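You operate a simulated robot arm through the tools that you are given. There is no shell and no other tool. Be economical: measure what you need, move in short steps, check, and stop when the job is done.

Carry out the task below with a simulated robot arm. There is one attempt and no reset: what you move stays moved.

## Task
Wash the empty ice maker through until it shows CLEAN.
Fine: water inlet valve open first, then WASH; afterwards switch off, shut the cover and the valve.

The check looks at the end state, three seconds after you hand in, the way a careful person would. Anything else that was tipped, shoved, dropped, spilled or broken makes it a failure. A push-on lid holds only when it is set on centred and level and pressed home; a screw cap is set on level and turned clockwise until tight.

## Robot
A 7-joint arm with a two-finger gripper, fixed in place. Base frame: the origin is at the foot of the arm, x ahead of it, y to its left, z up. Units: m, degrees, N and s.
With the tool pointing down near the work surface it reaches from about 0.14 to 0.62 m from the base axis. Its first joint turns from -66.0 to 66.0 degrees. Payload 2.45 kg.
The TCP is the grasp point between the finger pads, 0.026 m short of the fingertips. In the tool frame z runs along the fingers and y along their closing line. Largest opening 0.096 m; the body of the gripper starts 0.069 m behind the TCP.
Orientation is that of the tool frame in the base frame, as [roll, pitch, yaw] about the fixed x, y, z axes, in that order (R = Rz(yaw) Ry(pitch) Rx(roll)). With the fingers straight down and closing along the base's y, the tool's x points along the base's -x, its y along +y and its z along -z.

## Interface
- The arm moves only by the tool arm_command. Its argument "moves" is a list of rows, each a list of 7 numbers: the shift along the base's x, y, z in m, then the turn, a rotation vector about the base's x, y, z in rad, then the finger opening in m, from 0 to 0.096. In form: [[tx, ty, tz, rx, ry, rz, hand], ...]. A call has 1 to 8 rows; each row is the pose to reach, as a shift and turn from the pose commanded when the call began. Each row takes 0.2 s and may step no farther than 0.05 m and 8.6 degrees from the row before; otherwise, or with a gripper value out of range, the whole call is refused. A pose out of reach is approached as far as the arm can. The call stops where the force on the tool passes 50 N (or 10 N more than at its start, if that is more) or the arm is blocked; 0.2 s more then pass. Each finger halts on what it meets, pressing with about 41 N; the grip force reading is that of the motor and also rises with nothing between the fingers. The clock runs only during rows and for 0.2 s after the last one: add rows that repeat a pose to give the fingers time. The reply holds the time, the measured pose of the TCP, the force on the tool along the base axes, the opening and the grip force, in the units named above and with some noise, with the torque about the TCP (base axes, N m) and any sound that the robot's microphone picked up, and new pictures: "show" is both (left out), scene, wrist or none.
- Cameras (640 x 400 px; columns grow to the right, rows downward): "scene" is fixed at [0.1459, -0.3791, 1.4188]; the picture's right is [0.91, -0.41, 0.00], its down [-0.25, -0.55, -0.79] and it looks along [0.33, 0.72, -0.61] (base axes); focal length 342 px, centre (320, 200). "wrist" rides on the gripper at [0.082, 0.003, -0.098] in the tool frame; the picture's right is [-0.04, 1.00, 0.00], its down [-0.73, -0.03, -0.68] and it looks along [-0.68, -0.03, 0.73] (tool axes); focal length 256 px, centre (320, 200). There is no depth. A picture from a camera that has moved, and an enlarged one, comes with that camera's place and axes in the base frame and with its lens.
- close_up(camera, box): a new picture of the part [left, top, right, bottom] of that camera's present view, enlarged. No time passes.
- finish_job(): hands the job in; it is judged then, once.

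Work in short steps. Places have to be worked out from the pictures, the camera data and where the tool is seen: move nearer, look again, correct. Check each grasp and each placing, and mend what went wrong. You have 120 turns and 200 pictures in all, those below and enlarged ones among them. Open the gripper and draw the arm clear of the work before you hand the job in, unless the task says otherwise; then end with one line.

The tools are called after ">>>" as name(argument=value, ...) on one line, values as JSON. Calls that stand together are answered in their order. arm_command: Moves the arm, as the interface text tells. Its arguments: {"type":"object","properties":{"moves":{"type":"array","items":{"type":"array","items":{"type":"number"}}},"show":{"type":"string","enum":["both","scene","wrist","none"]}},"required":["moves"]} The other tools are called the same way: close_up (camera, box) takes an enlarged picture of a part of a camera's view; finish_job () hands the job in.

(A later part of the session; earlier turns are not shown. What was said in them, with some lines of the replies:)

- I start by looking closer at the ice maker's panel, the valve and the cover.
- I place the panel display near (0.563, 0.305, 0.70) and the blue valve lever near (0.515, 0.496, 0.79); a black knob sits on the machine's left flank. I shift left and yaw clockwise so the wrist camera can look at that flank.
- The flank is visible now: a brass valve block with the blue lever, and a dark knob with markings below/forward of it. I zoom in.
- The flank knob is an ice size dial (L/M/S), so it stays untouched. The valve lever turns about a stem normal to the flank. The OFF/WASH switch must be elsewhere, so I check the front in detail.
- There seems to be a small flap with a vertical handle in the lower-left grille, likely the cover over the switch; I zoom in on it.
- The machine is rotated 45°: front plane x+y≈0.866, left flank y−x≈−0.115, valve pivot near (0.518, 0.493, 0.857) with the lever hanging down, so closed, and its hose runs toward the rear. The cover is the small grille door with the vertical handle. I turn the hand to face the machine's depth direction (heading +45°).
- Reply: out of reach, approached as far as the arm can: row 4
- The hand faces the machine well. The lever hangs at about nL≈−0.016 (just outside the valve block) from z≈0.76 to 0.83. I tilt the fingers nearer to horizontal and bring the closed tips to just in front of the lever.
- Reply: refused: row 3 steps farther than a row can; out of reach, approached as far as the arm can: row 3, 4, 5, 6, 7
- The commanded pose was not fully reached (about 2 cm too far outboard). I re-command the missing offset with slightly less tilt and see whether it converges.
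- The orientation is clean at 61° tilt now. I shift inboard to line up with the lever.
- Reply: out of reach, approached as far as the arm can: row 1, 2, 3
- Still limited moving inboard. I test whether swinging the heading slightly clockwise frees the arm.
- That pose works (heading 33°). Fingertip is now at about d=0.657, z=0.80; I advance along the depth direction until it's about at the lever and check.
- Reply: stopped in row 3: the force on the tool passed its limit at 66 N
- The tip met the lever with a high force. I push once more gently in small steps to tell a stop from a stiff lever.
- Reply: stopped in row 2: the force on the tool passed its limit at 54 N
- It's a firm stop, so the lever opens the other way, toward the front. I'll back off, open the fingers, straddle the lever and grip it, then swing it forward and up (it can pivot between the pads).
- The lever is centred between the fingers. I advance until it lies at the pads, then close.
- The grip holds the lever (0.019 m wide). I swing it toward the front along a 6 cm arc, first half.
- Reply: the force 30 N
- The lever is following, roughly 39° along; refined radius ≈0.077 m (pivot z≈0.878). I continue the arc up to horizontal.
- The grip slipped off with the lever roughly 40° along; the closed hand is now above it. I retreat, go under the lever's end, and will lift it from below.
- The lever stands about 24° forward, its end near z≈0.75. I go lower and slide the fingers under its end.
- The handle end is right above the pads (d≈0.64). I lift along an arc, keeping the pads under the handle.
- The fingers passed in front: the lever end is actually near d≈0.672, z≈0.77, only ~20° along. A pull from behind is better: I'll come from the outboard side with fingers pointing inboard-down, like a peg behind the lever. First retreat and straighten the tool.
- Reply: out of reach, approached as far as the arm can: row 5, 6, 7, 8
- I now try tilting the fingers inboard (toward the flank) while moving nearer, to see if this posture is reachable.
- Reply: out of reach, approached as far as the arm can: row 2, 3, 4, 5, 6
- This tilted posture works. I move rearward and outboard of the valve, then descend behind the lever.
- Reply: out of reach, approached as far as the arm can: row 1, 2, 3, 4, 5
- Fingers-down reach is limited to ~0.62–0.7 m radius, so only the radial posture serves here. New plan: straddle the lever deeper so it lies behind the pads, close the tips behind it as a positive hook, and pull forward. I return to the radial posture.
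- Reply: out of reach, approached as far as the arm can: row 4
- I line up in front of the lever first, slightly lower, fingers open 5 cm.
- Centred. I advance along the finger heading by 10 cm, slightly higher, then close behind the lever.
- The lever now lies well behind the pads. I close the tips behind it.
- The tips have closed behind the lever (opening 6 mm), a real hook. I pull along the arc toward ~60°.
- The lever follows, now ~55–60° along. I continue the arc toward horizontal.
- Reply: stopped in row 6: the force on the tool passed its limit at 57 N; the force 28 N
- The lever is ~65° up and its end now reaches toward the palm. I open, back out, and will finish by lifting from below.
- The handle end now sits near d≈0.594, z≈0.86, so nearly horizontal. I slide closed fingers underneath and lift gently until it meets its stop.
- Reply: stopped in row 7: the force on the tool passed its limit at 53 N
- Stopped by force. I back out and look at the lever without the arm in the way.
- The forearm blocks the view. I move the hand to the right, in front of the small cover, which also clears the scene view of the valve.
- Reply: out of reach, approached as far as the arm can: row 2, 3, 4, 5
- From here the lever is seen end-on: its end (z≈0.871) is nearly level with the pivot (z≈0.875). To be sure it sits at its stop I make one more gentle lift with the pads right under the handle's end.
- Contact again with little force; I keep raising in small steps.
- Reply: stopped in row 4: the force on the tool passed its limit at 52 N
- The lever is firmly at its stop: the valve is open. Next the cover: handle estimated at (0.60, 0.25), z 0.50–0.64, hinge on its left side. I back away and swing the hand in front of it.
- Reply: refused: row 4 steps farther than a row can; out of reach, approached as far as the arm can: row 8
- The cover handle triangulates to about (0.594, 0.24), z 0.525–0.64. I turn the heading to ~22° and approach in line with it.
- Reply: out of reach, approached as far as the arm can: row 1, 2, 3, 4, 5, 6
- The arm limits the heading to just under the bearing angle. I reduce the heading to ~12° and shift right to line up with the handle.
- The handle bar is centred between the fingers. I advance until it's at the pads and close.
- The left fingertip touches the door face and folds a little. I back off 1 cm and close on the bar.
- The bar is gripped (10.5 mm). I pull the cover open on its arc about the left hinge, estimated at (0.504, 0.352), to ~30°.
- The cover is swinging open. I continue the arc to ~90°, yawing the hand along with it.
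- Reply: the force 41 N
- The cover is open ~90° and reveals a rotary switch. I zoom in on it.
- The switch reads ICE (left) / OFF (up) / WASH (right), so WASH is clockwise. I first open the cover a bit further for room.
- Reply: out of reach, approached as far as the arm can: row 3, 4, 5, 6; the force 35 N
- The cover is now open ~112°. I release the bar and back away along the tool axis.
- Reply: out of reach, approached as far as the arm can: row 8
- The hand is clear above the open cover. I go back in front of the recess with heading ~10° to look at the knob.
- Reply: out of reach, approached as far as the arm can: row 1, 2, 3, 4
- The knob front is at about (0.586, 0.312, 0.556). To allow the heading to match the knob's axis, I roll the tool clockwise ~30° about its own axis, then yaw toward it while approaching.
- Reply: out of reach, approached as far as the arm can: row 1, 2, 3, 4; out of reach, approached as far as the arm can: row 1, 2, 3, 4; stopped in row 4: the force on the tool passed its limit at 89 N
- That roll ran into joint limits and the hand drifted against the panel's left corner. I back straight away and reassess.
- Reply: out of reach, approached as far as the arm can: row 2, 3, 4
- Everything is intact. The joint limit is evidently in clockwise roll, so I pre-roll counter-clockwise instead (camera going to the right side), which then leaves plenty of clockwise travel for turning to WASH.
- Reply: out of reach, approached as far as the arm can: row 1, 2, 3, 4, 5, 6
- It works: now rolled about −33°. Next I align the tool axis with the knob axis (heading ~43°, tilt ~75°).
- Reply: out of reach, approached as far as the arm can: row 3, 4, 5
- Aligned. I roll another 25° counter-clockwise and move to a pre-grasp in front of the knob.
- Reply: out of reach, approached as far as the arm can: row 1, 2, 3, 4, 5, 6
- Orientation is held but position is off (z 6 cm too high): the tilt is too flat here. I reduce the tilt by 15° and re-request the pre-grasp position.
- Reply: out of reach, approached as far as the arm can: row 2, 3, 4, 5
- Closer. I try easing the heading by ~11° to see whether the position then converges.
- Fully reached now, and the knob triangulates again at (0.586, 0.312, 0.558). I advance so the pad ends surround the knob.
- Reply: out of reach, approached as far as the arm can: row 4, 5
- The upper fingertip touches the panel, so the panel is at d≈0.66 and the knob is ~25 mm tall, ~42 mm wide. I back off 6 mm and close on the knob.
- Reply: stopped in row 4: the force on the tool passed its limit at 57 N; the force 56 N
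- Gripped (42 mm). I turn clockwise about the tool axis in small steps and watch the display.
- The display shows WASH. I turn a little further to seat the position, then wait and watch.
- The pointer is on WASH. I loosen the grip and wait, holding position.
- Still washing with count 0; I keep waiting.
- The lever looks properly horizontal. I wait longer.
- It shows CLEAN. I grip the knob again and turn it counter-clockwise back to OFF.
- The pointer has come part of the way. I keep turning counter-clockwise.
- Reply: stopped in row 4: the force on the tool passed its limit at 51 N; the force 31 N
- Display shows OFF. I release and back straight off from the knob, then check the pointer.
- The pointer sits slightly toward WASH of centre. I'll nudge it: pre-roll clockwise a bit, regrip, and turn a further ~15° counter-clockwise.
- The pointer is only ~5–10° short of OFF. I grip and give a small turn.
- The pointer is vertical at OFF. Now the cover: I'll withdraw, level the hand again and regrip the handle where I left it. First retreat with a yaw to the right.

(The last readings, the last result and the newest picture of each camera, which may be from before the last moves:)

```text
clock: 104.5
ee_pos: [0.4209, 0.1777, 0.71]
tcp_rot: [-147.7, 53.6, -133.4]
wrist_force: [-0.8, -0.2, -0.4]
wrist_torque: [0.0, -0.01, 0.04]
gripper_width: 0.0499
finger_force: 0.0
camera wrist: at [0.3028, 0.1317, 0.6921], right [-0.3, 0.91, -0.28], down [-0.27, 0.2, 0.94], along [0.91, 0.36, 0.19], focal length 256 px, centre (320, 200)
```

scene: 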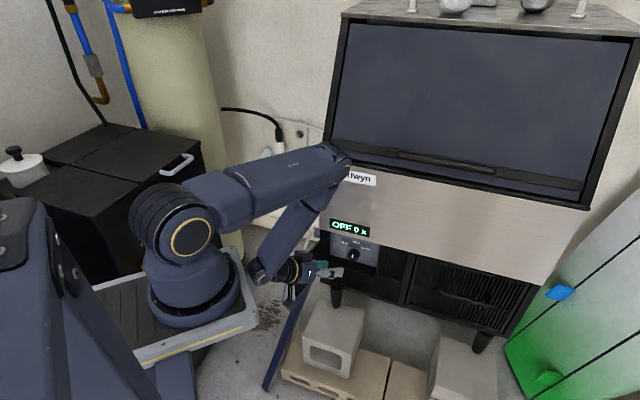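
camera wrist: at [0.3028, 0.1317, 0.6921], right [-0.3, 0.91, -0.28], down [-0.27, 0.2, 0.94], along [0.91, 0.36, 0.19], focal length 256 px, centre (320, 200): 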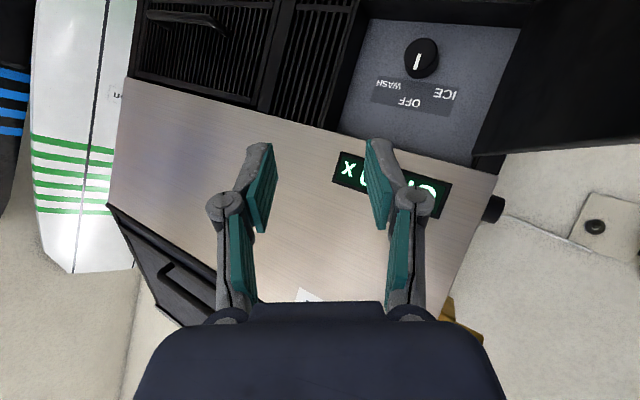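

Nearly level. I finish the roll, then yaw back over the cover to the outer side of its handle.

>>> arm_command(moves=[[0, 0, 0.02, 0.12, 0.018, -0.07, 0.05], [-0.01, 0.01, 0.05, 0.239, 0.0356, -0.14, 0.05]], show="none")

>>> arm_command(moves=[[-0.02, 0.015, 0, 0, 0, -0.12, 0.05], [-0.04, 0.035, 0, 0, 0, -0.24, 0.05], [-0.06, 0.055, 0, 0, 0, -0.36, 0.05], [-0.08, 0.075, 0, 0, 0, -0.48, 0.05], [-0.1, 0.1, 0, 0, 0, -0.6, 0.05], [-0.11, 0.12, 0, 0, 0, -0.72, 0.05], [-0.11, 0.14, 0, 0, 0, -0.84, 0.05], [-0.1, 0.16, 0, 0, 0, -0.95, 0.05]])

```text
clock: 105.1
ee_pos: [0.4101, 0.1867, 0.7632]
tcp_rot: [-170.5, 59.5, -160.6]
wrist_force: [-0.2, -0.6, -0.7]
wrist_torque: [0.01, 0.0, 0.0]
gripper_width: 0.0502
finger_force: 0.1
```

```text
clock: 106.9
ee_pos: [0.3096, 0.3472, 0.7597]
tcp_rot: [-170.3, 59.5, 145.2]
wrist_force: [-0.2, -0.1, -0.1]
wrist_torque: [0.0, 0.0, 0.0]
gripper_width: 0.0503
finger_force: 0.2
camera wrist: at [0.2198, 0.433, 0.7378], right [0.7, 0.71, -0.05], down [-0.12, 0.19, 0.97], along [0.7, -0.68, 0.22], focal length 256 px, centre (320, 200)
```

scene: 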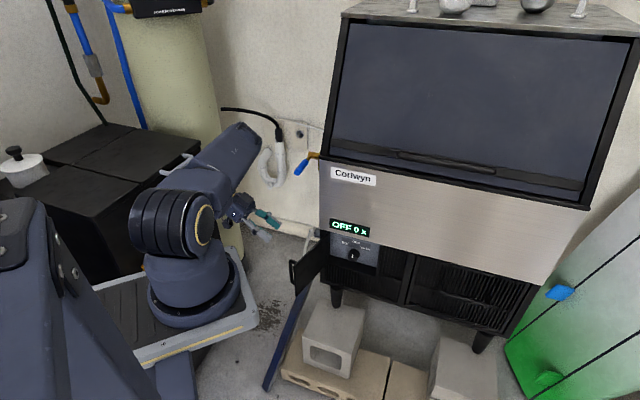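
wrist: 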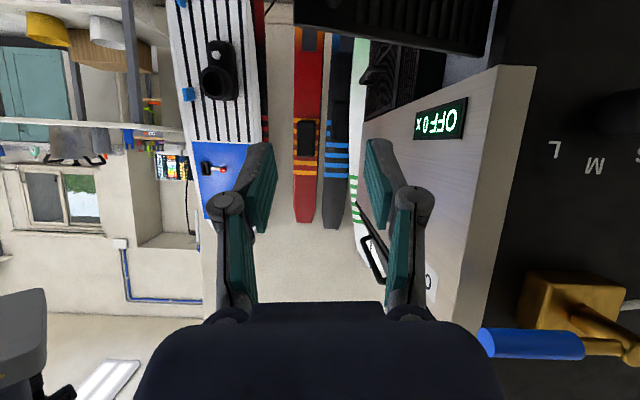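

Back at the known release spot. I descend outside the handle with open fingers.

>>> arm_command(moves=[[0.0, 0.01, -0.04, 0, 0, 0, 0.05], [0.005, 0.013, -0.08, 0, 0, 0, 0.05], [0.006, 0.013, -0.12, 0, 0, 0, 0.05], [0.006, 0.013, -0.14, 0, 0, 0, 0.05]], show="wrist")

```text
clock: 107.9
ee_pos: [0.3169, 0.3365, 0.6461]
tcp_rot: [-170.3, 59.4, 145.2]
wrist_force: [0.0, -0.3, -0.7]
wrist_torque: [0.0, 0.01, 0.01]
gripper_width: 0.0501
finger_force: 0.0
out of reach, approached as far as the arm can: row 3, 4
camera wrist: at [0.2268, 0.423, 0.6253], right [0.7, 0.71, -0.05], down [-0.12, 0.19, 0.97], along [0.71, -0.67, 0.22], focal length 256 px, centre (320, 200)
```

wrist: 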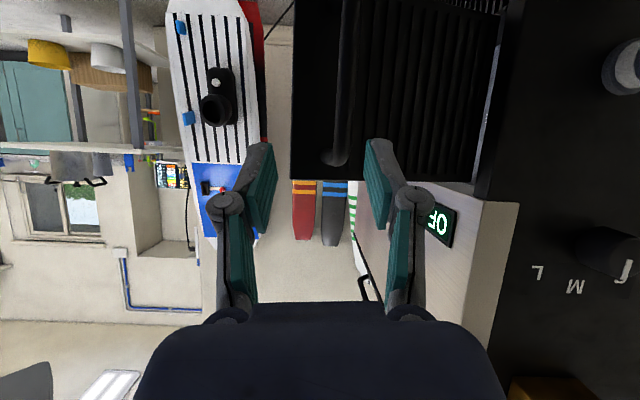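

The handle lies just right of centre, but going lower here is limited. I'll push the cover shut instead: close the fingers, reduce the tilt so the tips reach lower, and position outside the door between handle and hinge.

>>> arm_command(moves=[[0.0, 0.02, 0.01, 0.0, 0.0, 0, 0.03], [0.01, 0.04, 0.01, 0.084, 0.081, 0, 0.0], [0.025, 0.045, 0.0, 0.168, 0.162, 0, 0.0], [0.04, 0.042, -0.02, 0.252, 0.243, 0, 0.0], [0.044, 0.0355, -0.04, 0.252, 0.243, 0, 0.0], [0.044, 0.0355, -0.04, 0.252, 0.243, 0, 0.0]])

```text
clock: 109.3
ee_pos: [0.3628, 0.3736, 0.6068]
tcp_rot: [-175.4, 39.5, 141.3]
wrist_force: [0.2, -0.4, -0.6]
wrist_torque: [-0.01, 0.03, -0.01]
gripper_width: 0.0
finger_force: 28.6
out of reach, approached as far as the arm can: row 1
camera wrist: at [0.2728, 0.4591, 0.6291], right [0.69, 0.73, -0.04], down [0.12, -0.06, 0.99], along [0.72, -0.69, -0.13], focal length 256 px, centre (320, 200)
```

scene: 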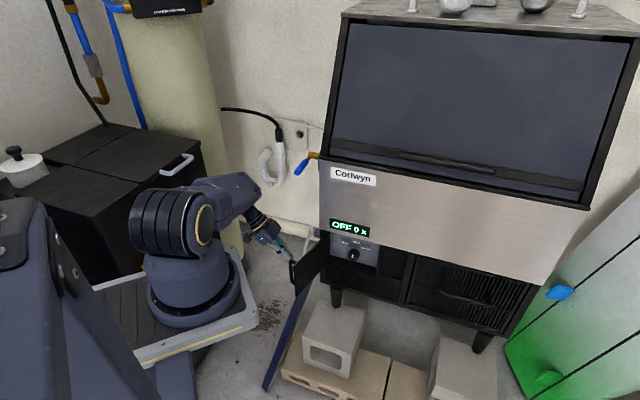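
wrist: 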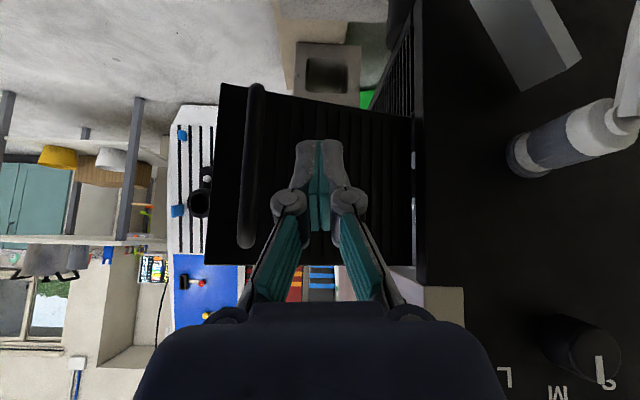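

The tips are between the handle and the hinge, facing the door. I push it closed along its arc, first to ~50°.

>>> arm_command(moves=[[0.01, -0.024, 0, 0, 0, 0, 0], [0.02, -0.046, 0, 0, 0, 0, 0], [0.029, -0.068, 0, 0, 0, 0.087, 0], [0.0377, -0.0852, 0, 0, 0, 0.175, 0], [0.052, -0.101, 0, 0, 0, 0.26, 0], [0.0666, -0.114, 0, 0, 0, 0.35, 0], [0.085, -0.124, 0, 0, 0, 0.437, 0], [0.1032, -0.1312, 0, 0, 0, 0.52, 0]])

```text
clock: 111.1
ee_pos: [0.4677, 0.2449, 0.6068]
tcp_rot: [-175.3, 39.5, 171.2]
wrist_force: [-0.2, -0.1, -0.3]
wrist_torque: [0.04, 0.02, -0.01]
gripper_width: 0.0001
finger_force: 28.5
camera wrist: at [0.3459, 0.2734, 0.6293], right [0.23, 0.97, -0.04], down [0.14, 0.01, 0.99], along [0.96, -0.24, -0.13], focal length 256 px, centre (320, 200)
```

scene: 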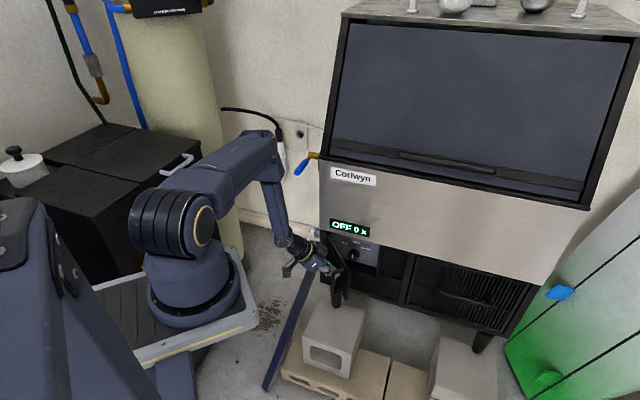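
wrist: 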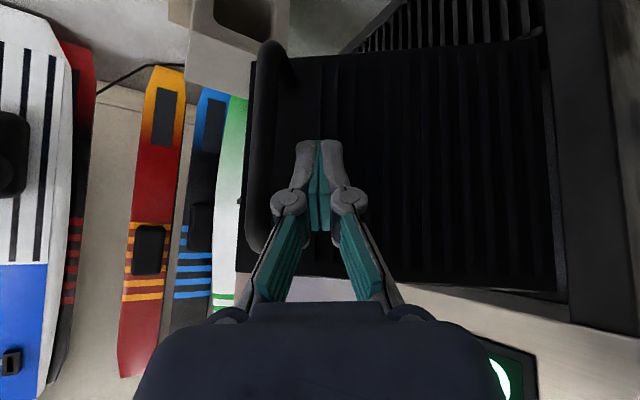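

It swings nicely. I continue pushing until shut.

>>> arm_command(moves=[[0.019, -0.0045, 0, 0, 0, 0.087, 0], [0.038, -0.006, 0, 0, 0, 0.175, 0], [0.0573, -0.002, 0, 0, 0, 0.25, 0], [0.076, 0.005, 0, 0, 0, 0.3, 0], [0.085, 0.01, 0, 0, 0, 0.32, 0], [0.0927, 0.0156, 0, 0, 0, 0.33, 0], [0.098, 0.021, 0, 0, 0, 0.33, 0]])

>>> close_up(camera="scene", box=[320, 210, 400, 280])

```text
clock: 112.7
ee_pos: [0.5639, 0.2637, 0.6069]
tcp_rot: [-175.3, 39.4, -170.0]
wrist_force: [-5.7, -5.2, 3.6]
wrist_torque: [-0.06, -0.01, -0.08]
gripper_width: 0.0001
finger_force: 28.4
camera wrist: at [0.4391, 0.2517, 0.6292], right [-0.09, 1.0, -0.04], down [0.13, 0.05, 0.99], along [0.99, 0.08, -0.13], focal length 256 px, centre (320, 200)
```

scene: 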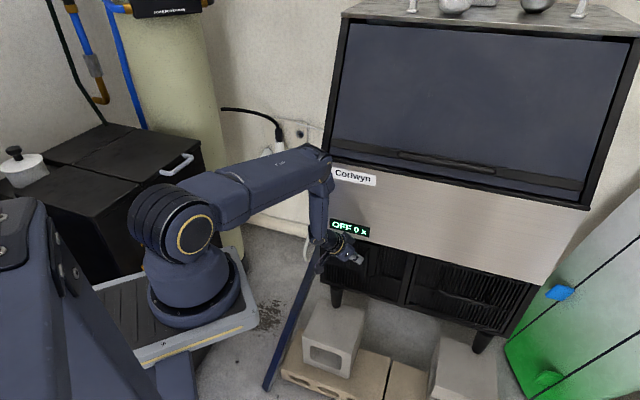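
wrist: 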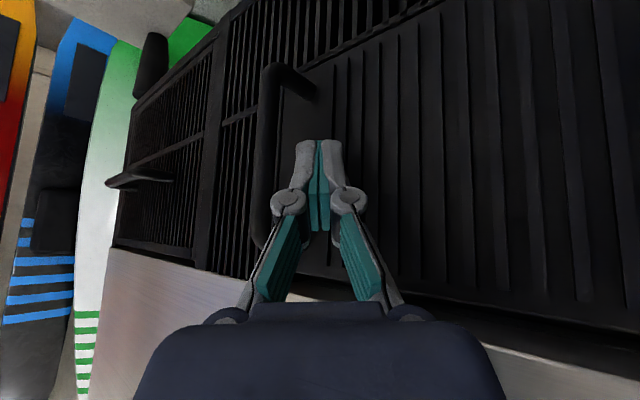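

```text
5.71 times, centred on (360, 245) of scene
camera zoom: at [0.1458, -0.3793, 1.4188], right [0.91, -0.41, 0.0], down [-0.25, -0.55, -0.79], along [0.33, 0.72, -0.61], focal length 1954 px, centre (91, -57)
```

zoom: 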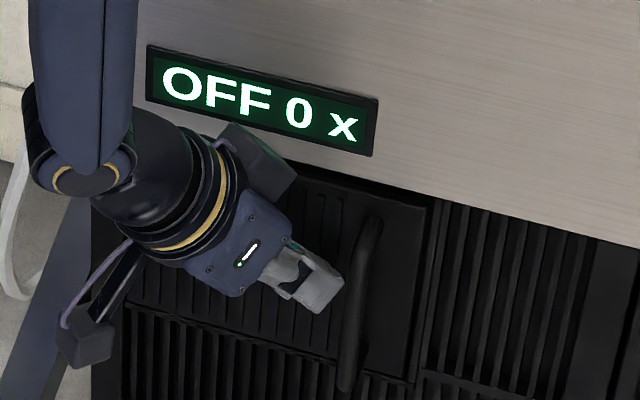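

The cover looks about shut with light contact force. I press a bit more along the depth direction to seat it.

>>> arm_command(moves=[[0.002, 0.002, 0, 0, 0, 0, 0], [0.004, 0.004, 0, 0, 0, 0, 0], [0.006, 0.006, 0, 0, 0, 0, 0], [0.008, 0.008, 0, 0, 0, 0, 0], [0.011, 0.011, 0, 0, 0, 0, 0]], show="none")

>>> arm_command(moves=[[-0.015, -0.015, 0, 0, 0, 0, 0], [-0.04, -0.035, 0.01, 0, 0, 0, 0], [-0.07, -0.05, 0.04, 0, 0, 0, 0], [-0.1, -0.05, 0.08, 0, 0, 0, 0], [-0.13, -0.04, 0.11, 0, 0, 0, 0]])

>>> close_up(camera="scene", box=[315, 205, 415, 295])

```text
clock: 113.3
ee_pos: [0.564, 0.2624, 0.6033]
tcp_rot: [-174.8, 39.1, -170.0]
wrist_force: [-4.2, -4.8, -2.2]
wrist_torque: [-0.13, 0.1, -0.08]
gripper_width: 0.0
finger_force: 28.7
stopped in row 2: the force on the tool passed its limit at 55 N (the readings are from after the stop); the commanded pose is now the measured one
```

```text
clock: 114.5
ee_pos: [0.4337, 0.2235, 0.7163]
tcp_rot: [-174.9, 39.2, -170.0]
wrist_force: [-1.1, 0.3, -0.5]
wrist_torque: [0.01, -0.02, -0.01]
gripper_width: 0.0001
finger_force: 28.9
camera wrist: at [0.3094, 0.2122, 0.7389], right [-0.09, 1.0, -0.04], down [0.13, 0.06, 0.99], along [0.99, 0.08, -0.14], focal length 256 px, centre (320, 200)
```

scene: 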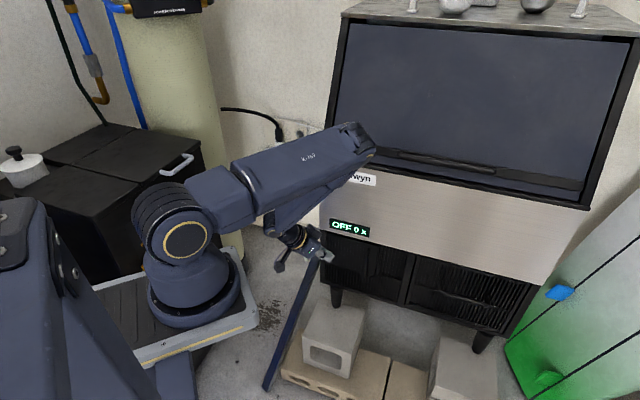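
wrist: 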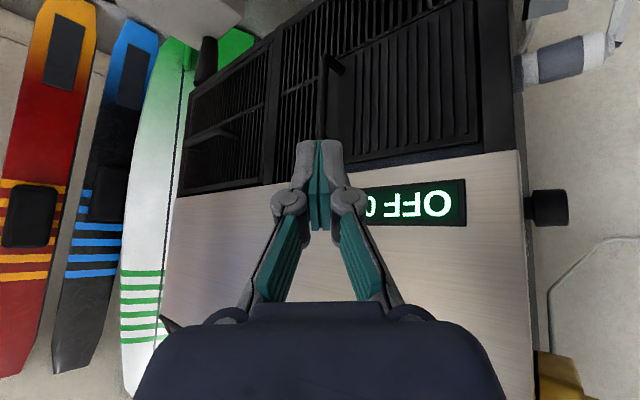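

```text
4.44 times, centred on (365, 250) of scene
camera zoom: at [0.1459, -0.3791, 1.4188], right [0.91, -0.41, 0.0], down [-0.25, -0.55, -0.79], along [0.33, 0.72, -0.61], focal length 1519 px, centre (120, -22)
```

zoom: 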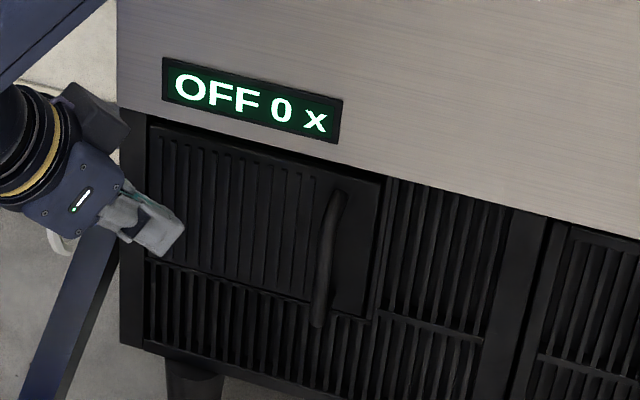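

The cover is shut. Last, the valve: the lever points forward; I'll push it down and back from above/front with closed fingers. First I move up and around to above its end.

>>> arm_command(moves=[[-0.03, 0.0, 0.04, 0, 0, 0.05, 0], [-0.06, 0.02, 0.08, 0, 0, 0.1, 0], [-0.07, 0.04, 0.12, 0, 0, 0.17, 0], [-0.075, 0.06, 0.165, 0, 0, 0.24, 0], [-0.075, 0.09, 0.2, 0, 0, 0.31, 0], [-0.07, 0.12, 0.225, 0, 0, 0.37, 0], [-0.06, 0.14, 0.229, 0, 0, 0.4, 0]])

```text
refused: row 2 steps farther than a row can; nothing moved
```

>>> arm_command(moves=[[-0.025, 0.0, 0.035, 0, 0, 0.05, 0], [-0.05, 0.015, 0.075, 0, 0, 0.1, 0], [-0.065, 0.035, 0.115, 0, 0, 0.17, 0], [-0.075, 0.055, 0.155, 0, 0, 0.24, 0], [-0.075, 0.085, 0.19, 0, 0, 0.31, 0], [-0.07, 0.115, 0.222, 0, 0, 0.37, 0], [-0.06, 0.14, 0.229, 0, 0, 0.4, 0]])

```text
clock: 116.1
ee_pos: [0.3751, 0.3644, 0.9415]
tcp_rot: [-174.8, 39.1, -147.0]
wrist_force: [0.4, 0.7, -0.2]
wrist_torque: [0.0, 0.01, 0.02]
gripper_width: 0.0
finger_force: 28.4
camera wrist: at [0.264, 0.305, 0.9652], right [-0.47, 0.88, -0.04], down [0.1, 0.1, 0.99], along [0.88, 0.46, -0.14], focal length 256 px, centre (320, 200)
```

scene: 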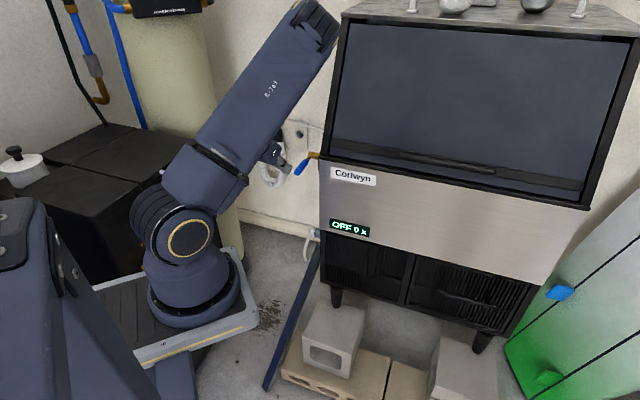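
wrist: 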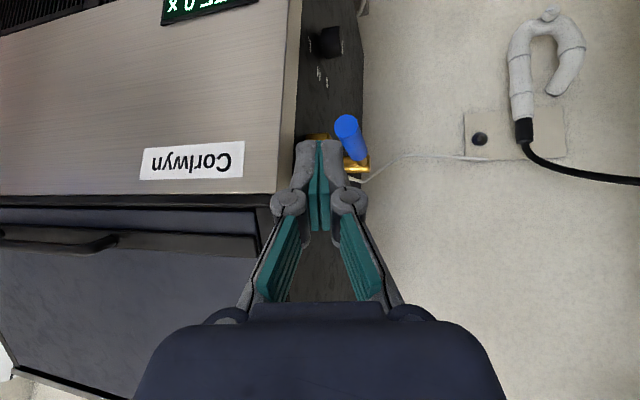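

The handle end is at (0.429, 0.413, 0.877), as expected. I move above it and press down along the arc.

>>> arm_command(moves=[[0.027, 0.027, 0.004, 0, 0, 0, 0], [0.0542, 0.0536, 0.004, 0, 0, 0, 0], [0.0542, 0.0536, -0.015, 0, 0, 0, 0], [0.0542, 0.0536, -0.0295, 0, 0, 0, 0], [0.0535, 0.0528, -0.041, 0, 0, 0, 0], [0.053, 0.0521, -0.0525, 0, 0, 0, 0], [0.0535, 0.053, -0.0635, 0, 0, 0, 0], [0.0549, 0.0543, -0.0745, 0, 0, 0, 0]])

```text
clock: 117.9
ee_pos: [0.4309, 0.4201, 0.8687]
tcp_rot: [-174.9, 39.2, -147.0]
wrist_force: [0.7, -1.3, -0.6]
wrist_torque: [-0.03, 0.03, 0.03]
gripper_width: 0.0002
finger_force: 28.6
camera wrist: at [0.3197, 0.3605, 0.8921], right [-0.47, 0.88, -0.04], down [0.1, 0.1, 0.99], along [0.88, 0.46, -0.14], focal length 256 px, centre (320, 200)
```

scene: 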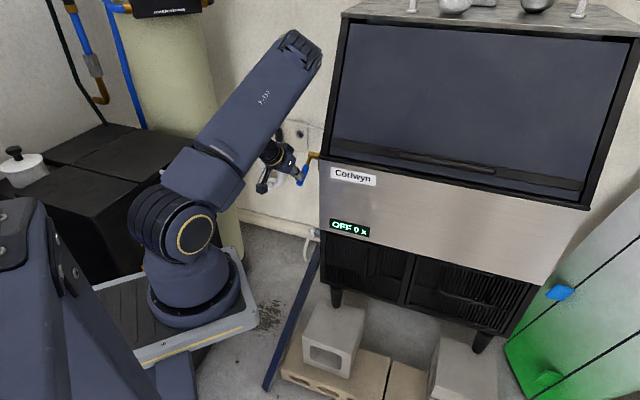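
wrist: 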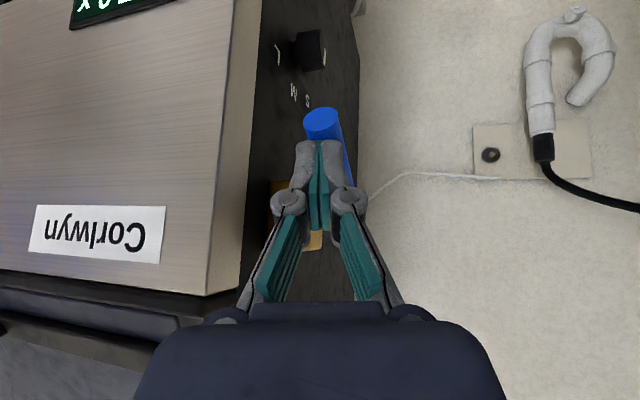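

The lever is turning down under the tips. I continue the arc, down and rearward.

>>> arm_command(moves=[[0.0036, 0.003, -0.016, 0, 0, 0, 0], [0.006, 0.0055, -0.023, 0, 0, 0, 0], [0.011, 0.011, -0.032, 0, 0, 0, 0], [0.016, 0.0155, -0.041, 0, 0, 0, 0], [0.0226, 0.022, -0.048, 0, 0, 0, 0], [0.0295, 0.029, -0.054, 0, 0, 0, 0], [0.037, 0.036, -0.058, 0, 0, 0, 0], [0.0443, 0.0438, -0.062, 0, 0, 0, 0]])

>>> close_up(camera="scene", box=[250, 130, 350, 230])

```text
clock: 119.7
ee_pos: [0.4742, 0.4624, 0.8063]
tcp_rot: [-174.9, 39.2, -147.1]
wrist_force: [-1.1, 0.2, 0.8]
wrist_torque: [0.01, -0.01, 0.06]
gripper_width: 0.0003
finger_force: 28.0
camera wrist: at [0.3648, 0.404, 0.8294], right [-0.47, 0.88, -0.04], down [0.1, 0.1, 0.99], along [0.88, 0.46, -0.14], focal length 256 px, centre (320, 200)
```

scene: 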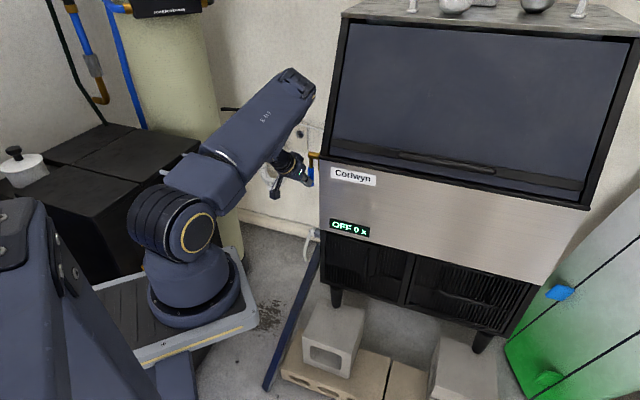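
wrist: 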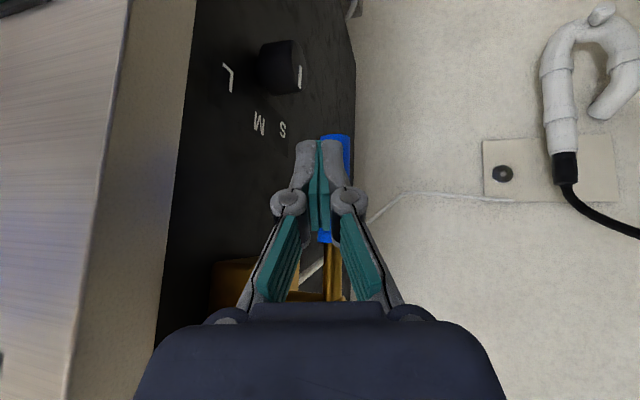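

```text
4.00 times, centred on (300, 180) of scene
camera zoom: at [0.1459, -0.3791, 1.4188], right [0.91, -0.41, 0.0], down [-0.25, -0.55, -0.79], along [0.33, 0.72, -0.61], focal length 1367 px, centre (400, 280)
```

zoom: 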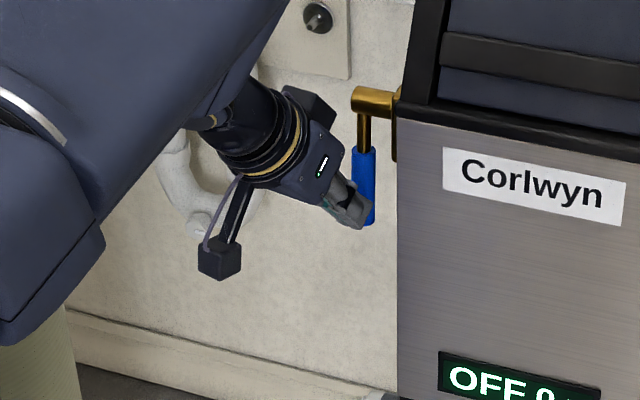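

The lever is nearly vertical. I press gently rearward until it meets its closed stop.

>>> arm_command(moves=[[0.002, 0.002, 0, 0, 0, 0, 0], [0.005, 0.005, 0, 0, 0, 0, 0], [0.008, 0.008, 0, 0, 0, 0, 0], [0.011, 0.011, 0, 0, 0, 0, 0], [0.014, 0.014, 0, 0, 0, 0, 0], [0.017, 0.017, 0, 0, 0, 0, 0], [0.02, 0.02, 0, 0, 0, 0, 0]], show="none")

>>> arm_command(moves=[[-0.02, -0.02, 0.0, 0, 0, 0, 0], [-0.05, -0.045, 0.0, 0, 0, 0, 0], [-0.08, -0.07, 0.02, 0, 0, 0, 0], [-0.11, -0.09, 0.05, 0, 0, 0, 0.02], [-0.13, -0.11, 0.09, 0, 0, 0, 0.05], [-0.15, -0.13, 0.13, 0, 0, 0, 0.08], [-0.15, -0.15, 0.17, 0, 0, 0, 0.08]])

>>> close_up(camera="scene", box=[250, 130, 350, 230])

```text
clock: 120.6
ee_pos: [0.4778, 0.4697, 0.8035]
tcp_rot: [-174.8, 38.4, -147.2]
wrist_force: [-7.1, -4.8, 1.5]
wrist_torque: [-0.04, 0.06, 0.03]
gripper_width: 0.0
finger_force: 28.4
stopped in row 4: the force on the tool passed its limit at 56 N (the readings are from after the stop); the commanded pose is now the measured one
```

```text
clock: 122.2
ee_pos: [0.3313, 0.3184, 0.9743]
tcp_rot: [-174.6, 38.6, -147.2]
wrist_force: [-0.4, -0.8, -0.3]
wrist_torque: [0.01, 0.03, 0.03]
gripper_width: 0.0799
finger_force: 0.2
camera wrist: at [0.2195, 0.26, 0.9981], right [-0.47, 0.88, -0.05], down [0.11, 0.11, 0.99], along [0.88, 0.46, -0.15], focal length 256 px, centre (320, 200)
```

scene: 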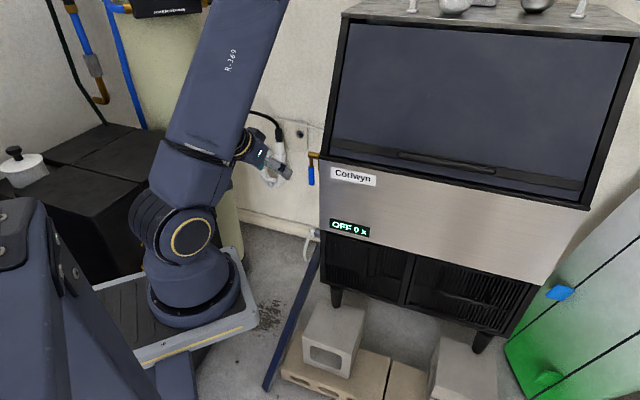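
wrist: 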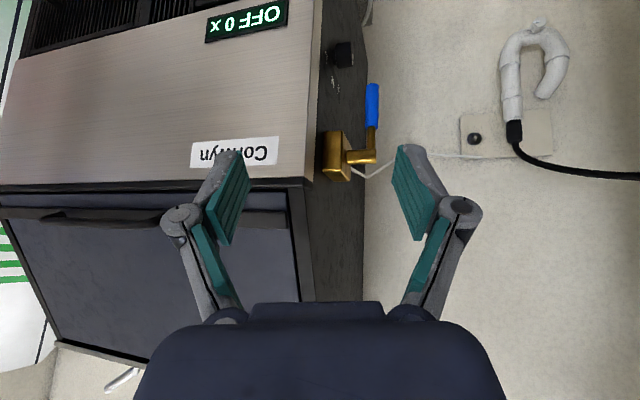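

```text
4.00 times, centred on (300, 180) of scene
camera zoom: at [0.1459, -0.3791, 1.4188], right [0.91, -0.41, 0.0], down [-0.25, -0.55, -0.79], along [0.33, 0.72, -0.61], focal length 1367 px, centre (400, 280)
```

zoom: 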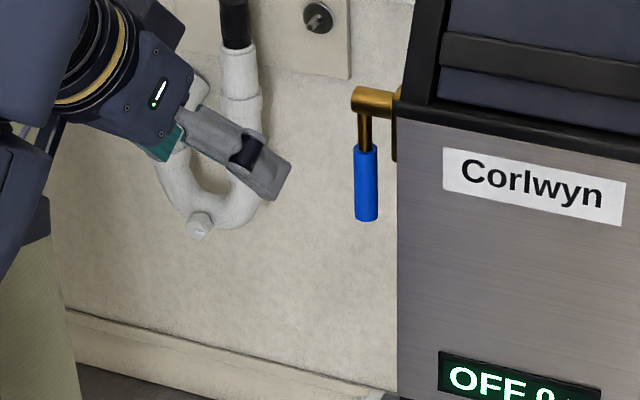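

The lever hangs straight down at its closed stop. A last look at the cover before handing in.

>>> close_up(camera="scene", box=[315, 205, 425, 305])

```text
4.00 times, centred on (370, 255) of scene
camera zoom: at [0.1459, -0.3791, 1.4188], right [0.91, -0.41, 0.0], down [-0.25, -0.55, -0.79], along [0.33, 0.72, -0.61], focal length 1367 px, centre (120, -20)
```

zoom: 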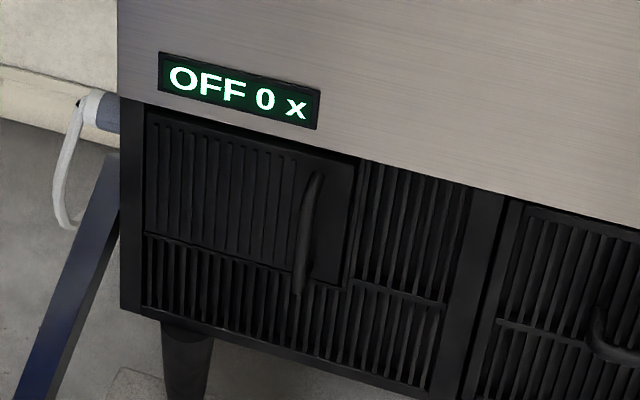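

The cover matches its original closed position, the display shows OFF and the valve is shut, so I hand in.

>>> finish_job()

```text
The job is handed in.
```

The ice maker washed through until it showed CLEAN; it is now switched off, with the cover shut and the water valve closed. While moving to the switch, the gripper knocked the left corner of the front panel once (about 89 N), and I saw no damage or shift afterwards.
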